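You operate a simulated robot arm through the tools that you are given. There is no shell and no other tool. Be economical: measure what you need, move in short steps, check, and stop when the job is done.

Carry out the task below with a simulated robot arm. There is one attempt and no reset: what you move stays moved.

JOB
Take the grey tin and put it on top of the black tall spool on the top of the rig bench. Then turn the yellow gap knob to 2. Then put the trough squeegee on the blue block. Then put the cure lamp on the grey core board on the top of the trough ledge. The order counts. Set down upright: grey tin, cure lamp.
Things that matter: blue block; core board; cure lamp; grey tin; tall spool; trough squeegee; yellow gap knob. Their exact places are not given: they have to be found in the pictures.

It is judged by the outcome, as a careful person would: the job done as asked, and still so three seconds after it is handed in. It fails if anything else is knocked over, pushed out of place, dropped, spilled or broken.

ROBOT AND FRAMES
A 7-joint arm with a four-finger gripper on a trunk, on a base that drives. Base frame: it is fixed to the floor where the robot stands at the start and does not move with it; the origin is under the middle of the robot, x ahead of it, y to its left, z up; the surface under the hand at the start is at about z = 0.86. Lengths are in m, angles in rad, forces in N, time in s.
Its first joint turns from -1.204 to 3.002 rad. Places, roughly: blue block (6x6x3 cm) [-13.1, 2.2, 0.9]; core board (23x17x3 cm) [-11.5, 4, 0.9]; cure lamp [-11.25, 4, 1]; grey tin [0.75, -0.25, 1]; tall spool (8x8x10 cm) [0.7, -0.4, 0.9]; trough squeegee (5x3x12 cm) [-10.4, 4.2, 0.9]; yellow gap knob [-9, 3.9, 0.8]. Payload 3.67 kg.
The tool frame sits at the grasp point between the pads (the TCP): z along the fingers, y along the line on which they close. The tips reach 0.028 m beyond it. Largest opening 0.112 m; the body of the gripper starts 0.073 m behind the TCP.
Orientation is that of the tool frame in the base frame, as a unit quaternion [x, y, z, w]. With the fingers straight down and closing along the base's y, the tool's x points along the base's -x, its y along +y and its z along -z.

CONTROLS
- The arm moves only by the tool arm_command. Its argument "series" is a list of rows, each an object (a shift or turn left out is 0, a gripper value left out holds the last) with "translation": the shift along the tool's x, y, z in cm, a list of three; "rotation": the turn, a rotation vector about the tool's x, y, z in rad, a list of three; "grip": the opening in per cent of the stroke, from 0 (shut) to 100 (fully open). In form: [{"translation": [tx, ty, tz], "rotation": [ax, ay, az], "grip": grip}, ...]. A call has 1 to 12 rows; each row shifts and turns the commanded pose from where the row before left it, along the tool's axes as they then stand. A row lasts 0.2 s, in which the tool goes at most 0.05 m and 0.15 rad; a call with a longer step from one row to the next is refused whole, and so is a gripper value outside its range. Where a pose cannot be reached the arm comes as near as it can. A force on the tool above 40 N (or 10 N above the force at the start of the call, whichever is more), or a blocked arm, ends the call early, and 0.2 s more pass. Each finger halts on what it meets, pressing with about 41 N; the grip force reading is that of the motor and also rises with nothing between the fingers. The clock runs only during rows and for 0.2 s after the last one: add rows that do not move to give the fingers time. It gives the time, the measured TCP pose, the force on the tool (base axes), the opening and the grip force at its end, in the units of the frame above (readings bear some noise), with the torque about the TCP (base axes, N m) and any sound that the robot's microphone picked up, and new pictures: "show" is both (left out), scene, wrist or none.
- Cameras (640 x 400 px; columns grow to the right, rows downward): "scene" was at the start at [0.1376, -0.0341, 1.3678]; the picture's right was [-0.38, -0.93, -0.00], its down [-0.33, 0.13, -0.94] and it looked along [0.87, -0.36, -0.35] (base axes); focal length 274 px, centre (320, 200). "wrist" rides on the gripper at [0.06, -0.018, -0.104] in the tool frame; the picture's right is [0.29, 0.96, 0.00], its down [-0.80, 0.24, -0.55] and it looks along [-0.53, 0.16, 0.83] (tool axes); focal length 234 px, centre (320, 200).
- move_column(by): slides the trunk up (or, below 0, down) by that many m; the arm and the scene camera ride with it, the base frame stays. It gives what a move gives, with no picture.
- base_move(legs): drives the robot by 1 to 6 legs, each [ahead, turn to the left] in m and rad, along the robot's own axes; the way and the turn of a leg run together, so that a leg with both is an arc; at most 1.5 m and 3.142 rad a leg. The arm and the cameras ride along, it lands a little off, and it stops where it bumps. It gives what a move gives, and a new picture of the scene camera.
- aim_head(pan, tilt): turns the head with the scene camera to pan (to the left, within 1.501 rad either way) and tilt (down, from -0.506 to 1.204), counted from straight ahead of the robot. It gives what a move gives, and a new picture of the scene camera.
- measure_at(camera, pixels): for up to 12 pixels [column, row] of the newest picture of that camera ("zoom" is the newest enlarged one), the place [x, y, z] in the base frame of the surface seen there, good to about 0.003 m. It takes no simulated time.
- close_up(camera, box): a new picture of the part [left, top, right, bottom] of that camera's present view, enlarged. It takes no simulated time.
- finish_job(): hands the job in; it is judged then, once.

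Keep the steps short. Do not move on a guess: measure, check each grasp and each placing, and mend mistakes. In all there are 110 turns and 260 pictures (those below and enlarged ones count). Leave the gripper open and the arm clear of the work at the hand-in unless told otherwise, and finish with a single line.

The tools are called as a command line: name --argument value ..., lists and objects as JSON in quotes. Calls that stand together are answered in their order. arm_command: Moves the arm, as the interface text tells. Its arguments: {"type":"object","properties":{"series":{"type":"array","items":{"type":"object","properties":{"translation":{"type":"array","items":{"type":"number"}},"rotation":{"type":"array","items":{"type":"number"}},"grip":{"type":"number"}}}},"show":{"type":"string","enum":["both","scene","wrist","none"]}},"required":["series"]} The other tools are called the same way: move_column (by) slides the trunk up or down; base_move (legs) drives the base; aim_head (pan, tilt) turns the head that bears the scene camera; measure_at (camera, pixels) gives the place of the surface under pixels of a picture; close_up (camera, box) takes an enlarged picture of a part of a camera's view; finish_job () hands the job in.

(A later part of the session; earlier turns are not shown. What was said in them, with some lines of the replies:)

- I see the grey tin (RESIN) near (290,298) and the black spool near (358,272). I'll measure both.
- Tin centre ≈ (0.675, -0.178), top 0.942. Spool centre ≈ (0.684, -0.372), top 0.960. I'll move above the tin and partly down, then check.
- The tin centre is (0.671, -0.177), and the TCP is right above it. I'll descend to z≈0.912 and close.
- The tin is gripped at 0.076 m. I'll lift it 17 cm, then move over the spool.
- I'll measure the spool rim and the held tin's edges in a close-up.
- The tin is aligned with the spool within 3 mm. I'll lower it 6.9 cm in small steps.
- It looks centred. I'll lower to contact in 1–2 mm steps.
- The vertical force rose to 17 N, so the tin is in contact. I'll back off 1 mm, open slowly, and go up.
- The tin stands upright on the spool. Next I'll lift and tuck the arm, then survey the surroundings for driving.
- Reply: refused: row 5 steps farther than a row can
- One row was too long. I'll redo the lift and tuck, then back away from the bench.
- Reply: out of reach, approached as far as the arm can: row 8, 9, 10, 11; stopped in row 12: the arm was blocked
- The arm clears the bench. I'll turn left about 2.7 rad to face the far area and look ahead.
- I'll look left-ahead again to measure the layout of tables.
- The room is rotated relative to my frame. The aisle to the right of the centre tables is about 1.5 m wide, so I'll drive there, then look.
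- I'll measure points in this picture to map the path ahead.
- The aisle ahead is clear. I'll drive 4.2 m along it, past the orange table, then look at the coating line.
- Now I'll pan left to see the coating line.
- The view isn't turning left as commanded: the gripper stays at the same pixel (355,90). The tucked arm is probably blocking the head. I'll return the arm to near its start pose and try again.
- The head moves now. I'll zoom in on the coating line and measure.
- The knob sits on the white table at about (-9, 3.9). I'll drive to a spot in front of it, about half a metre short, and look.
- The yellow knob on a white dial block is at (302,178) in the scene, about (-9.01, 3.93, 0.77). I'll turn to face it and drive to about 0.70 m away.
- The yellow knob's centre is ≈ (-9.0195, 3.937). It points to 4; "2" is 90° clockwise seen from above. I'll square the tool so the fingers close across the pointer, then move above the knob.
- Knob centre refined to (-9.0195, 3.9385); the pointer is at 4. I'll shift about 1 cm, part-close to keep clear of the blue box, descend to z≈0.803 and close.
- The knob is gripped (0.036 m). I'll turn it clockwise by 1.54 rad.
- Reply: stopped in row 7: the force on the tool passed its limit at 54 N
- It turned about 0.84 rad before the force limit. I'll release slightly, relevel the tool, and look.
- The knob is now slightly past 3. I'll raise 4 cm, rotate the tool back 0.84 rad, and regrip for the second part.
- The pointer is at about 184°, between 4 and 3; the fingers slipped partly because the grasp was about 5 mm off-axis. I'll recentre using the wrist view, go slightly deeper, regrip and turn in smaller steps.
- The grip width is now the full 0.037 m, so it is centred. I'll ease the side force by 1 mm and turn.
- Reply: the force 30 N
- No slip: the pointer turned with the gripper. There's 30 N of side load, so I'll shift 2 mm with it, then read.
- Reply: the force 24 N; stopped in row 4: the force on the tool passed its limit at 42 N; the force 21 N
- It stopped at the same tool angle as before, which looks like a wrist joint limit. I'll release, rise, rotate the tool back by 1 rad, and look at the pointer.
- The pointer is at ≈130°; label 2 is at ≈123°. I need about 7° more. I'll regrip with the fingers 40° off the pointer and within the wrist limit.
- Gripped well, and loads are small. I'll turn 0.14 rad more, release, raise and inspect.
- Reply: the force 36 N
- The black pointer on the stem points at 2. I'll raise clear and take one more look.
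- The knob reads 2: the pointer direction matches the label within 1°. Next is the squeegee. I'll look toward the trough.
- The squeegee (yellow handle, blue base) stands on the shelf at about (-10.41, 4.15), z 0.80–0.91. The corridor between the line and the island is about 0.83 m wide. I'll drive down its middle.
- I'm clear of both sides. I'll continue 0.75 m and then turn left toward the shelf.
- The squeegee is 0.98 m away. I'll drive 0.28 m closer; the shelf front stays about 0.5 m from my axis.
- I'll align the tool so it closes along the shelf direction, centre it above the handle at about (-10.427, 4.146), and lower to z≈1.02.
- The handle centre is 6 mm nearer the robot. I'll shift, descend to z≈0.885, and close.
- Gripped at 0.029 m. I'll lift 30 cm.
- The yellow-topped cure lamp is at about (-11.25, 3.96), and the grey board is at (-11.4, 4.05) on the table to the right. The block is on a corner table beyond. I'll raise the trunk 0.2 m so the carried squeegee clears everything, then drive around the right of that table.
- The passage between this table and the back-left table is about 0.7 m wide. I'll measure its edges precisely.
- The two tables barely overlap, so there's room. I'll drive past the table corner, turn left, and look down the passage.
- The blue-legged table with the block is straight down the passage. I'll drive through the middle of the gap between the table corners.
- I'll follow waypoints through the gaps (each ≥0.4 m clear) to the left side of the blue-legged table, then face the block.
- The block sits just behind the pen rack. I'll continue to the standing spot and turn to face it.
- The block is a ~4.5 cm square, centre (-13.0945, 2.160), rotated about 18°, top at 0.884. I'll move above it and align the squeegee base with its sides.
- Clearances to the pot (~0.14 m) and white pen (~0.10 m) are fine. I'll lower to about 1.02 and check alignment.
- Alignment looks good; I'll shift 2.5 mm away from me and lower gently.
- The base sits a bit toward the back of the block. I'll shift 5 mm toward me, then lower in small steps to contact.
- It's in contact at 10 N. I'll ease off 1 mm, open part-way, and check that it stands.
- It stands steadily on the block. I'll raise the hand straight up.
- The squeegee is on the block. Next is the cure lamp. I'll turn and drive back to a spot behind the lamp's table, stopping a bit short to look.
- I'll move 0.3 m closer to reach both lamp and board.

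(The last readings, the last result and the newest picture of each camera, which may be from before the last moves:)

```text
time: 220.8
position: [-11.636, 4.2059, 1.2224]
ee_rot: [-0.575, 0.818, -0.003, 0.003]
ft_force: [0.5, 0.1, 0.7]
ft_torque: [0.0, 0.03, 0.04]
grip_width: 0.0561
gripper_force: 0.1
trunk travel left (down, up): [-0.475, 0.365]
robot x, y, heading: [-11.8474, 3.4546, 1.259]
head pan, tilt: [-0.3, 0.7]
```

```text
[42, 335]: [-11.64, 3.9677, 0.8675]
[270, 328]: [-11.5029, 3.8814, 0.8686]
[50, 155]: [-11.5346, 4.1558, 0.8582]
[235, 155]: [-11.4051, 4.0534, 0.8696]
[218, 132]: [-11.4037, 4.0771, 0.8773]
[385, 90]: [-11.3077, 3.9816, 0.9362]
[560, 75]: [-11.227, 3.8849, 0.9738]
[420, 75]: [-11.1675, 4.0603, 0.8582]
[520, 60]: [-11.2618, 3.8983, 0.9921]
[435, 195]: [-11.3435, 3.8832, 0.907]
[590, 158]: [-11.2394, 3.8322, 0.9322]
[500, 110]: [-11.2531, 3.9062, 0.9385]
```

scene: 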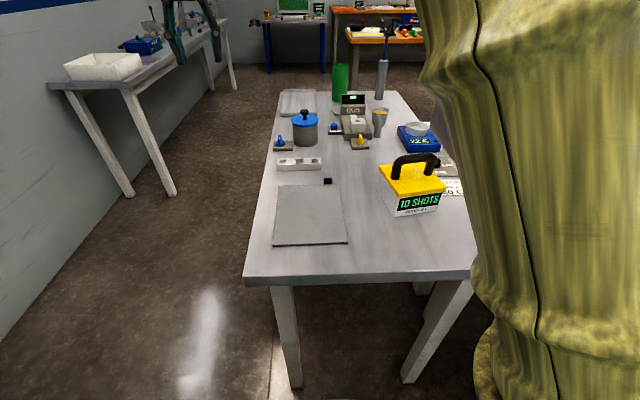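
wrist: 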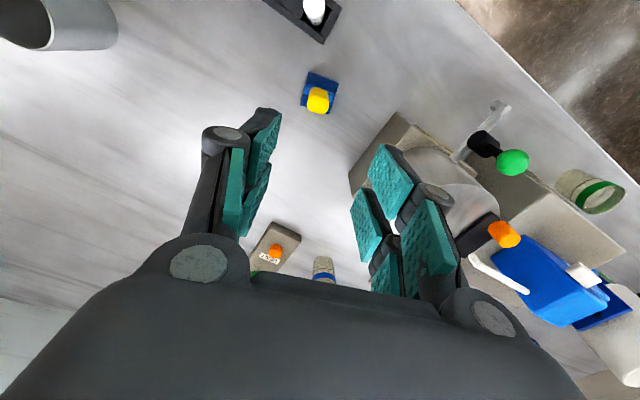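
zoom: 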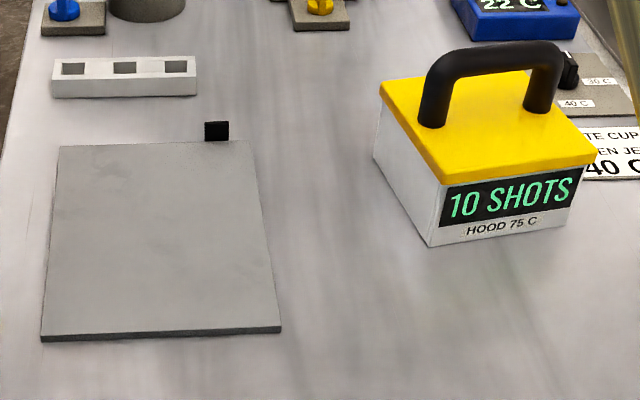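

Board centre ≈ (-11.516, 4.013), top 0.868. The lamp's handle bar is at about (-11.265, 3.90), top 0.992, running left-right. I'll move over the lamp, then rotate the tool so the fingers straddle the bar.

arm_command --series '[{"translation": [1.57, -4.51, 0]}, {"translation": [1.57, -4.51, 0]}, {"translation": [1.57, -4.51, 0]}, {"translation": [1.57, -4.51, 0]}, {"translation": [1.57, -4.51, 0]}, {"translation": [1.57, -4.51, 0]}, {"translation": [1.57, -4.51, 0]}, {"translation": [1.57, -4.51, 0]}, {"translation": [1.57, -4.51, 0]}, {"translation": [1.57, -4.51, 0]}, {}]' --show "none"

arm_command --series '[{"rotation": [0, 0, -0.145]}, {"rotation": [0, 0, -0.145]}, {"rotation": [0, 0, -0.145]}, {"rotation": [0, 0, -0.145]}, {"rotation": [0, 0, -0.145]}, {"rotation": [0, 0, -0.145]}, {"rotation": [0, 0, -0.145]}, {"rotation": [0, 0, -0.145]}, {"rotation": [0, 0, -0.145]}, {"rotation": [0, 0, -0.145]}, {}, {}]'

```text
time: 223.2
position: [-11.2614, 3.9085, 1.2283]
ee_rot: [-0.574, 0.819, -0.002, 0.001]
ft_force: [0.3, 0.0, -0.2]
ft_torque: [-0.01, 0.0, 0.01]
grip_width: 0.056
gripper_force: 0.1
trunk travel left (down, up): [-0.475, 0.365]
robot x, y, heading: [-11.8518, 3.4566, 1.264]
head pan, tilt: [-0.3, 0.7]
```

```text
time: 225.8
position: [-11.265, 3.9065, 1.2251]
ee_rot: [0.973, -0.231, 0.002, 0.0]
ft_force: [-0.5, 0.4, 0.1]
ft_torque: [0.0, -0.07, -0.02]
grip_width: 0.056
gripper_force: 0.0
trunk travel left (down, up): [-0.475, 0.365]
robot x, y, heading: [-11.8498, 3.4562, 1.266]
head pan, tilt: [-0.3, 0.7]
```

scene: 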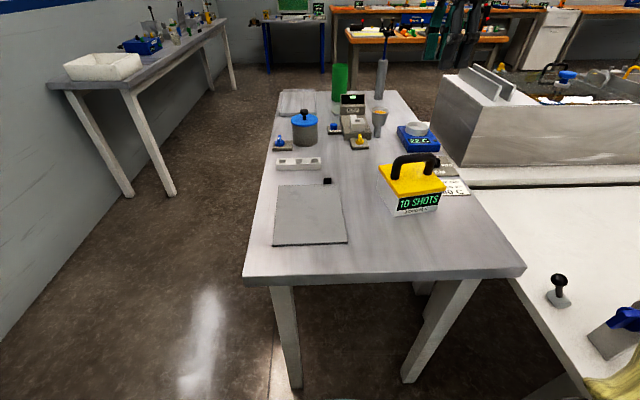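
wrist: 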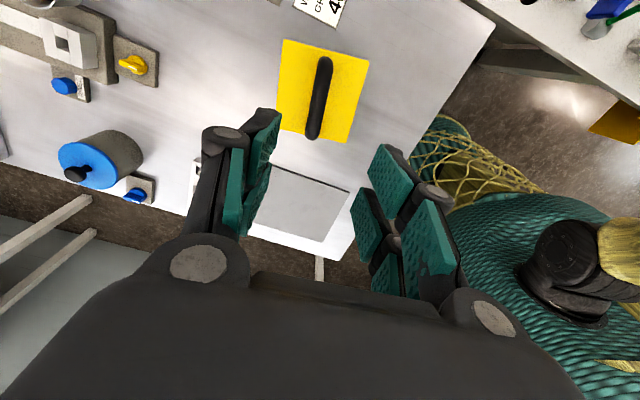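

measure_at --camera "wrist" --pixels '[[323, 62], [318, 98], [314, 132], [283, 42], [277, 127], [346, 140], [367, 65], [320, 80], [316, 115]]'

close_up --camera "wrist" --box '[240, 30, 400, 150]'

```text
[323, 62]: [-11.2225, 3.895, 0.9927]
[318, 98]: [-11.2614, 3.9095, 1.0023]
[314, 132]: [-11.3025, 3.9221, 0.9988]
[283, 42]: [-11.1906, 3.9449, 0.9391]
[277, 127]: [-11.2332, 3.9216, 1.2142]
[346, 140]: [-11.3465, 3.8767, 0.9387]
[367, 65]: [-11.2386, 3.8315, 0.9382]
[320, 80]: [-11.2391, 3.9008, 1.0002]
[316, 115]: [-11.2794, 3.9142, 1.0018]
```

```text
3.33 times, centred on (320, 90) of wrist
```

zoom: 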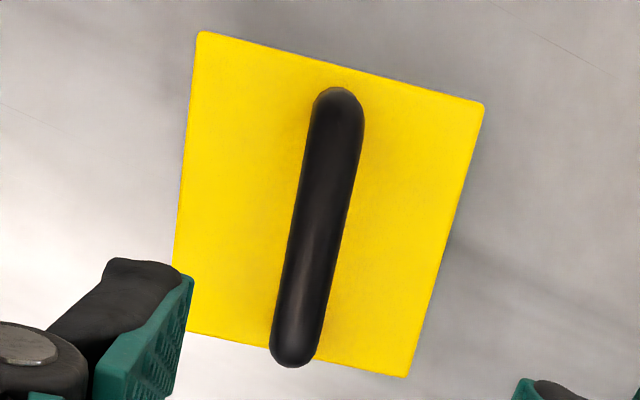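

The handle bar's heading is about -19°, centre (-11.262, 3.908), top 1.000. I'll rotate 7°, descend to z≈0.988 and check before closing.

arm_command --series '[{"rotation": [0, 0, -0.12], "grip": 65}, {"translation": [0, 0, 4.5]}, {"translation": [0, 0, 4.5]}, {"translation": [0, 0, 4.5]}, {"translation": [0, 0, 4.5]}, {}]'

close_up --camera "wrist" --box '[240, 60, 400, 200]'

```text
time: 227.2
position: [-11.2637, 3.9053, 1.0471]
ee_rot: [0.985, -0.174, 0.003, 0.0]
ft_force: [-0.2, 0.0, -0.2]
ft_torque: [0.01, 0.02, -0.05]
grip_width: 0.0729
gripper_force: 0.1
trunk travel left (down, up): [-0.475, 0.365]
robot x, y, heading: [-11.8509, 3.455, 1.264]
head pan, tilt: [-0.3, 0.7]
```

scene: 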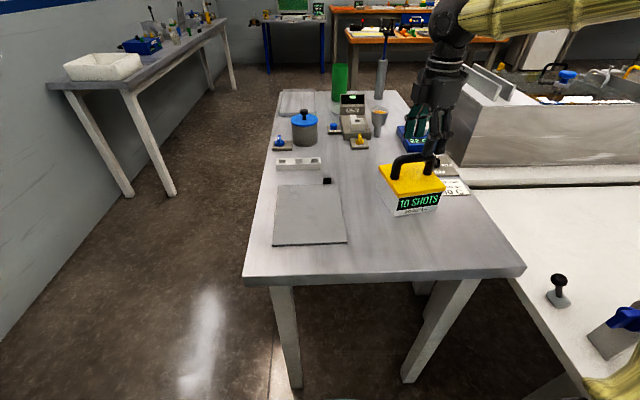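
wrist: 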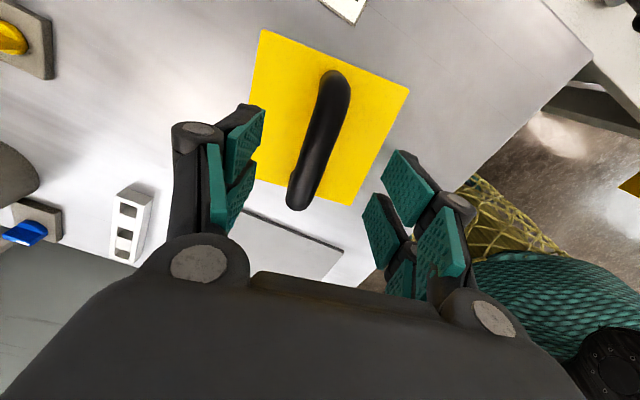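

```text
2.86 times, centred on (320, 130) of wrist
```

zoom: 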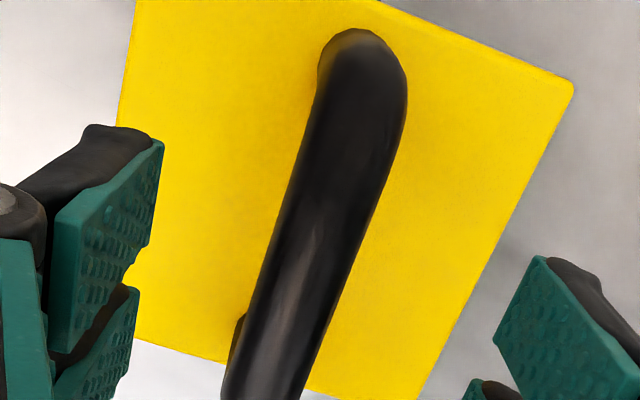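

The bar is centred between the fingers. I'll descend the last 5.8 cm and close.

arm_command --series '[{"translation": [0, 0, 3]}, {"translation": [0, 0, 2.8]}, {}, {"grip": 35}, {"grip": 0}, {}, {}, {}]'

```text
time: 229.0
position: [-11.2634, 3.9051, 0.9857]
ee_rot: [0.985, -0.173, 0.003, -0.001]
ft_force: [1.4, 1.9, -0.1]
ft_torque: [-0.11, -0.28, 0.12]
grip_width: 0.0205
gripper_force: 41.5
trunk travel left (down, up): [-0.475, 0.365]
robot x, y, heading: [-11.8514, 3.4579, 1.26]
head pan, tilt: [-0.3, 0.7]
```

scene: 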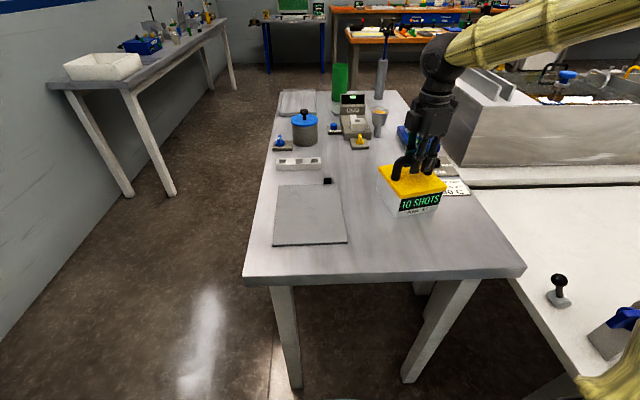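
wrist: 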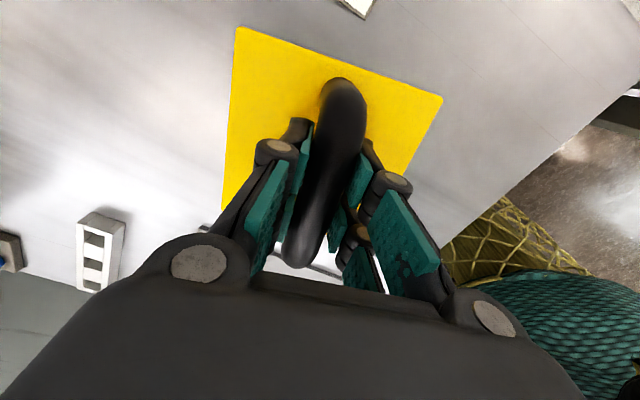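

The bar is gripped at 0.0205 m. I'll lift slowly by 8 cm and check weight and tilt.

arm_command --series '[{"translation": [0, 0, -1]}, {"translation": [0, 0, -2]}, {"translation": [0, 0, -2.5]}, {"translation": [0, 0, -2.5]}, {}, {}]' --show "scene"

close_up --camera "scene" --box '[360, 110, 480, 230]'

```text
time: 230.4
position: [-11.2648, 3.9067, 1.0664]
ee_rot: [0.985, -0.172, 0.004, -0.001]
ft_force: [-0.5, 0.3, -4.6]
ft_torque: [-0.03, -0.08, 0.03]
grip_width: 0.0204
gripper_force: 40.9
trunk travel left (down, up): [-0.475, 0.365]
robot x, y, heading: [-11.848, 3.455, 1.26]
head pan, tilt: [-0.3, 0.7]
```

scene: 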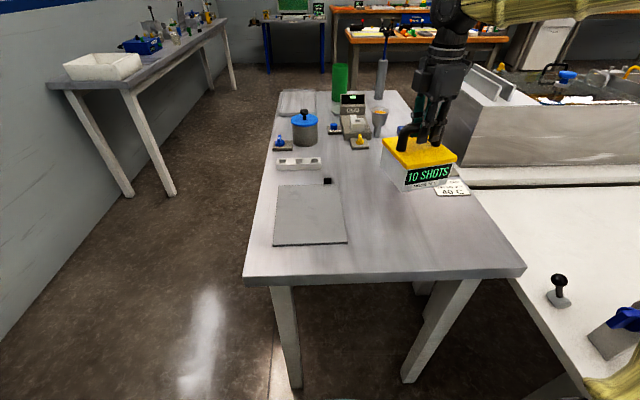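

```text
3.33 times, centred on (420, 170) of scene
```

zoom: 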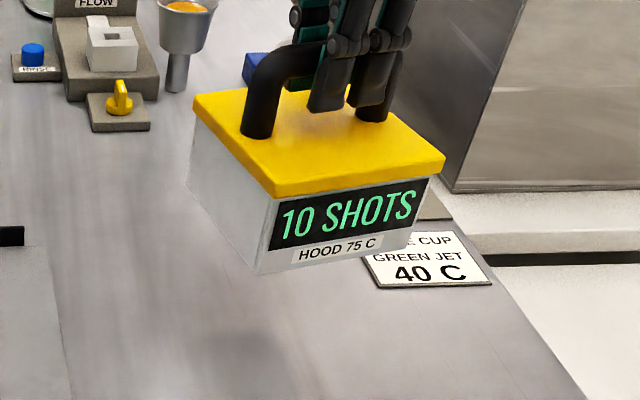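

The lamp hangs level. I'll carry it over to the board centre and rotate 0.23 rad to square with the board.

arm_command --series '[{"translation": [-4.43, -0.22, 0]}, {"translation": [-4.43, -0.22, 0]}, {"translation": [-4.43, -0.22, 0]}, {"translation": [-4.43, -0.22, 0]}, {"translation": [-4.43, -0.22, 0]}, {"translation": [-4.4, -0.2, 0]}, {"rotation": [0, 0, 0.115]}, {"rotation": [0, 0, 0.115]}, {}, {}]'

close_up --camera "scene" --box '[250, 120, 390, 260]'

```text
time: 232.6
position: [-11.5101, 4.0096, 1.0638]
ee_rot: [0.959, -0.285, 0.003, 0.0]
ft_force: [-0.7, 0.0, -5.3]
ft_torque: [-0.04, -0.05, 0.0]
grip_width: 0.0204
gripper_force: 41.1
trunk travel left (down, up): [-0.475, 0.365]
robot x, y, heading: [-11.8495, 3.4592, 1.264]
head pan, tilt: [-0.3, 0.7]
```

scene: 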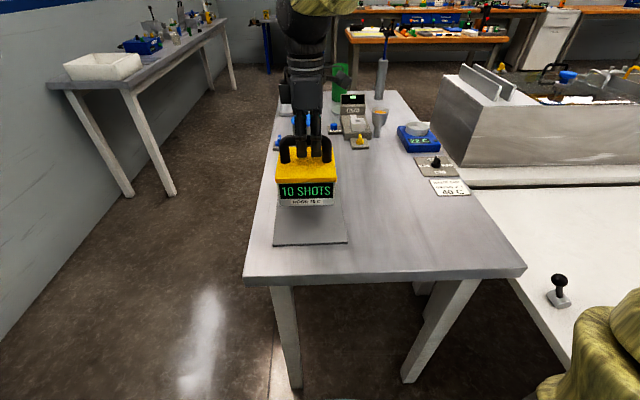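
wrist: 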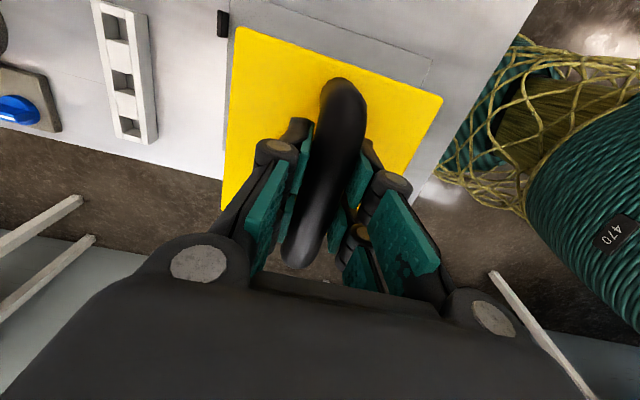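

```text
2.86 times, centred on (320, 190) of scene
```

zoom: 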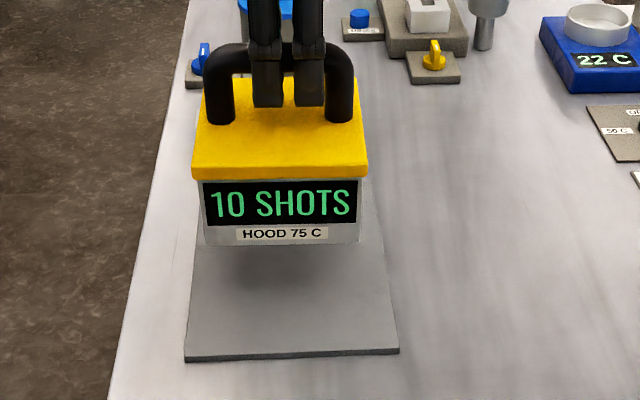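

It's square with and centred over the board. I'll lower it 6 cm, then in small steps to contact.

arm_command --series '[{"translation": [0, 0, 2.5]}, {"translation": [0, 0, 2.5]}, {"translation": [0, 0, 1]}, {}, {}]' --show "none"

close_up --camera "scene" --box '[250, 130, 390, 260]'

```text
time: 233.8
position: [-11.5097, 4.0084, 1.0049]
ee_rot: [0.958, -0.286, 0.004, -0.001]
ft_force: [-0.5, 0.0, -5.3]
ft_torque: [-0.01, -0.04, -0.02]
grip_width: 0.0203
gripper_force: 41.0
trunk travel left (down, up): [-0.475, 0.365]
robot x, y, heading: [-11.8509, 3.4554, 1.26]
head pan, tilt: [-0.3, 0.7]
```

```text
3.08 times, centred on (320, 195) of scene
```

zoom: 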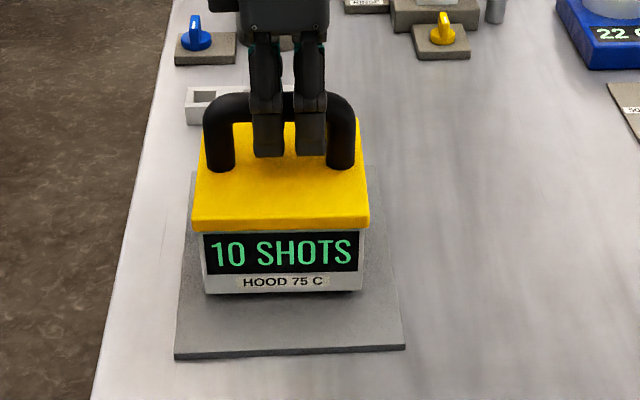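

arm_command --series '[{"translation": [0, 0, 0.4]}, {"translation": [0, 0, 0.2]}, {"translation": [0, 0, 0.2]}, {}, {}]' --show "none"

```text
time: 235.0
position: [-11.5082, 4.0084, 0.9958]
ee_rot: [0.959, -0.284, 0.002, 0.0]
ft_force: [-0.3, 1.0, -5.1]
ft_torque: [-0.02, -0.05, -0.02]
grip_width: 0.0204
gripper_force: 40.9
trunk travel left (down, up): [-0.475, 0.365]
robot x, y, heading: [-11.8509, 3.4556, 1.26]
head pan, tilt: [-0.3, 0.7]
```

arm_command --series '[{"translation": [0, 0, 0.1]}, {"translation": [0, 0, 0.1]}, {}, {}]' --show "none"

```text
time: 236.0
position: [-11.5106, 4.0082, 0.9941]
ee_rot: [0.959, -0.283, 0.003, 0.0]
ft_force: [0.7, -0.1, -5.9]
ft_torque: [0.0, -0.05, 0.04]
grip_width: 0.0201
gripper_force: 40.9
trunk travel left (down, up): [-0.475, 0.365]
robot x, y, heading: [-11.8482, 3.4559, 1.258]
head pan, tilt: [-0.3, 0.7]
```

arm_command --series '[{"translation": [0, 0, 0.1]}, {"translation": [0, 0, 0.1]}, {}, {}]' --show "none"

```text
time: 237.0
position: [-11.5099, 4.0093, 0.9937]
ee_rot: [0.959, -0.284, 0.003, -0.001]
ft_force: [-0.9, 1.2, 0.3]
ft_torque: [-0.13, -0.22, 0.02]
grip_width: 0.0207
gripper_force: 41.3
trunk travel left (down, up): [-0.475, 0.365]
robot x, y, heading: [-11.8488, 3.457, 1.263]
head pan, tilt: [-0.3, 0.7]
```

The weight is now taken by the board. I'll press 0.5 mm more, open, and rise.

arm_command --series '[{"translation": [0, 0, 0.05]}, {"grip": 35}, {"grip": 70}, {}, {"translation": [0, 0, -2]}, {"translation": [0, 0, -4]}, {"translation": [0, 0, -4.5]}, {"translation": [0, 0, -4.5]}, {"translation": [0, 0, -4.5]}, {"translation": [0, 0, -4.5], "grip": 100}, {}]'

close_up --camera "scene" --box '[250, 130, 390, 260]'

```text
time: 239.4
position: [-11.5125, 4.0077, 1.231]
ee_rot: [0.959, -0.285, 0.002, -0.002]
ft_force: [0.0, -0.1, 0.0]
ft_torque: [-0.03, 0.02, -0.02]
grip_width: 0.112
gripper_force: 0.0
trunk travel left (down, up): [-0.475, 0.365]
robot x, y, heading: [-11.8513, 3.4585, 1.261]
head pan, tilt: [-0.3, 0.7]
```

scene: 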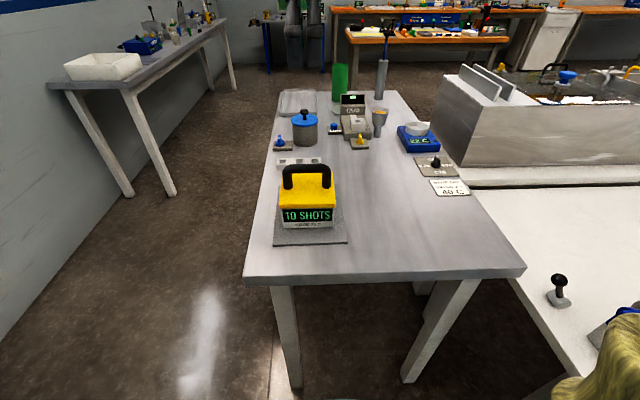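
wrist: 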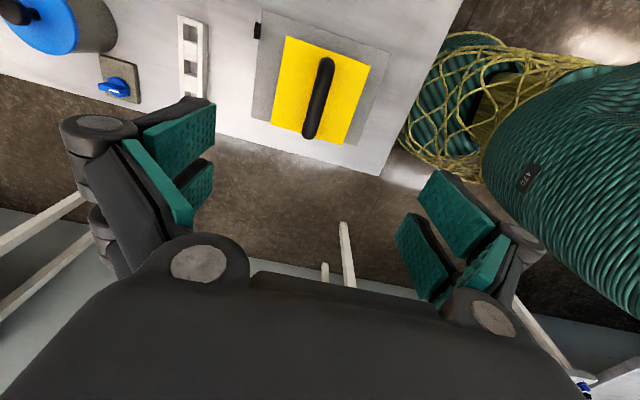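

```text
3.08 times, centred on (320, 195) of scene
```

zoom: 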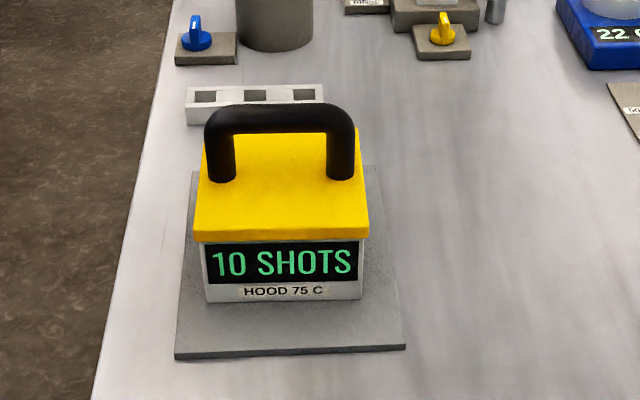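

The lamp stands upright and flat on the board, the gripper is open, and the arm is clear. All four parts have been checked, so I'll hand in.

finish_job

```text
The job is handed in.
```

All four steps were done in order: the grey tin is on the tall spool, the yellow gap knob reads 2, the squeegee is on the blue block, and the cure lamp is upright on the core board.
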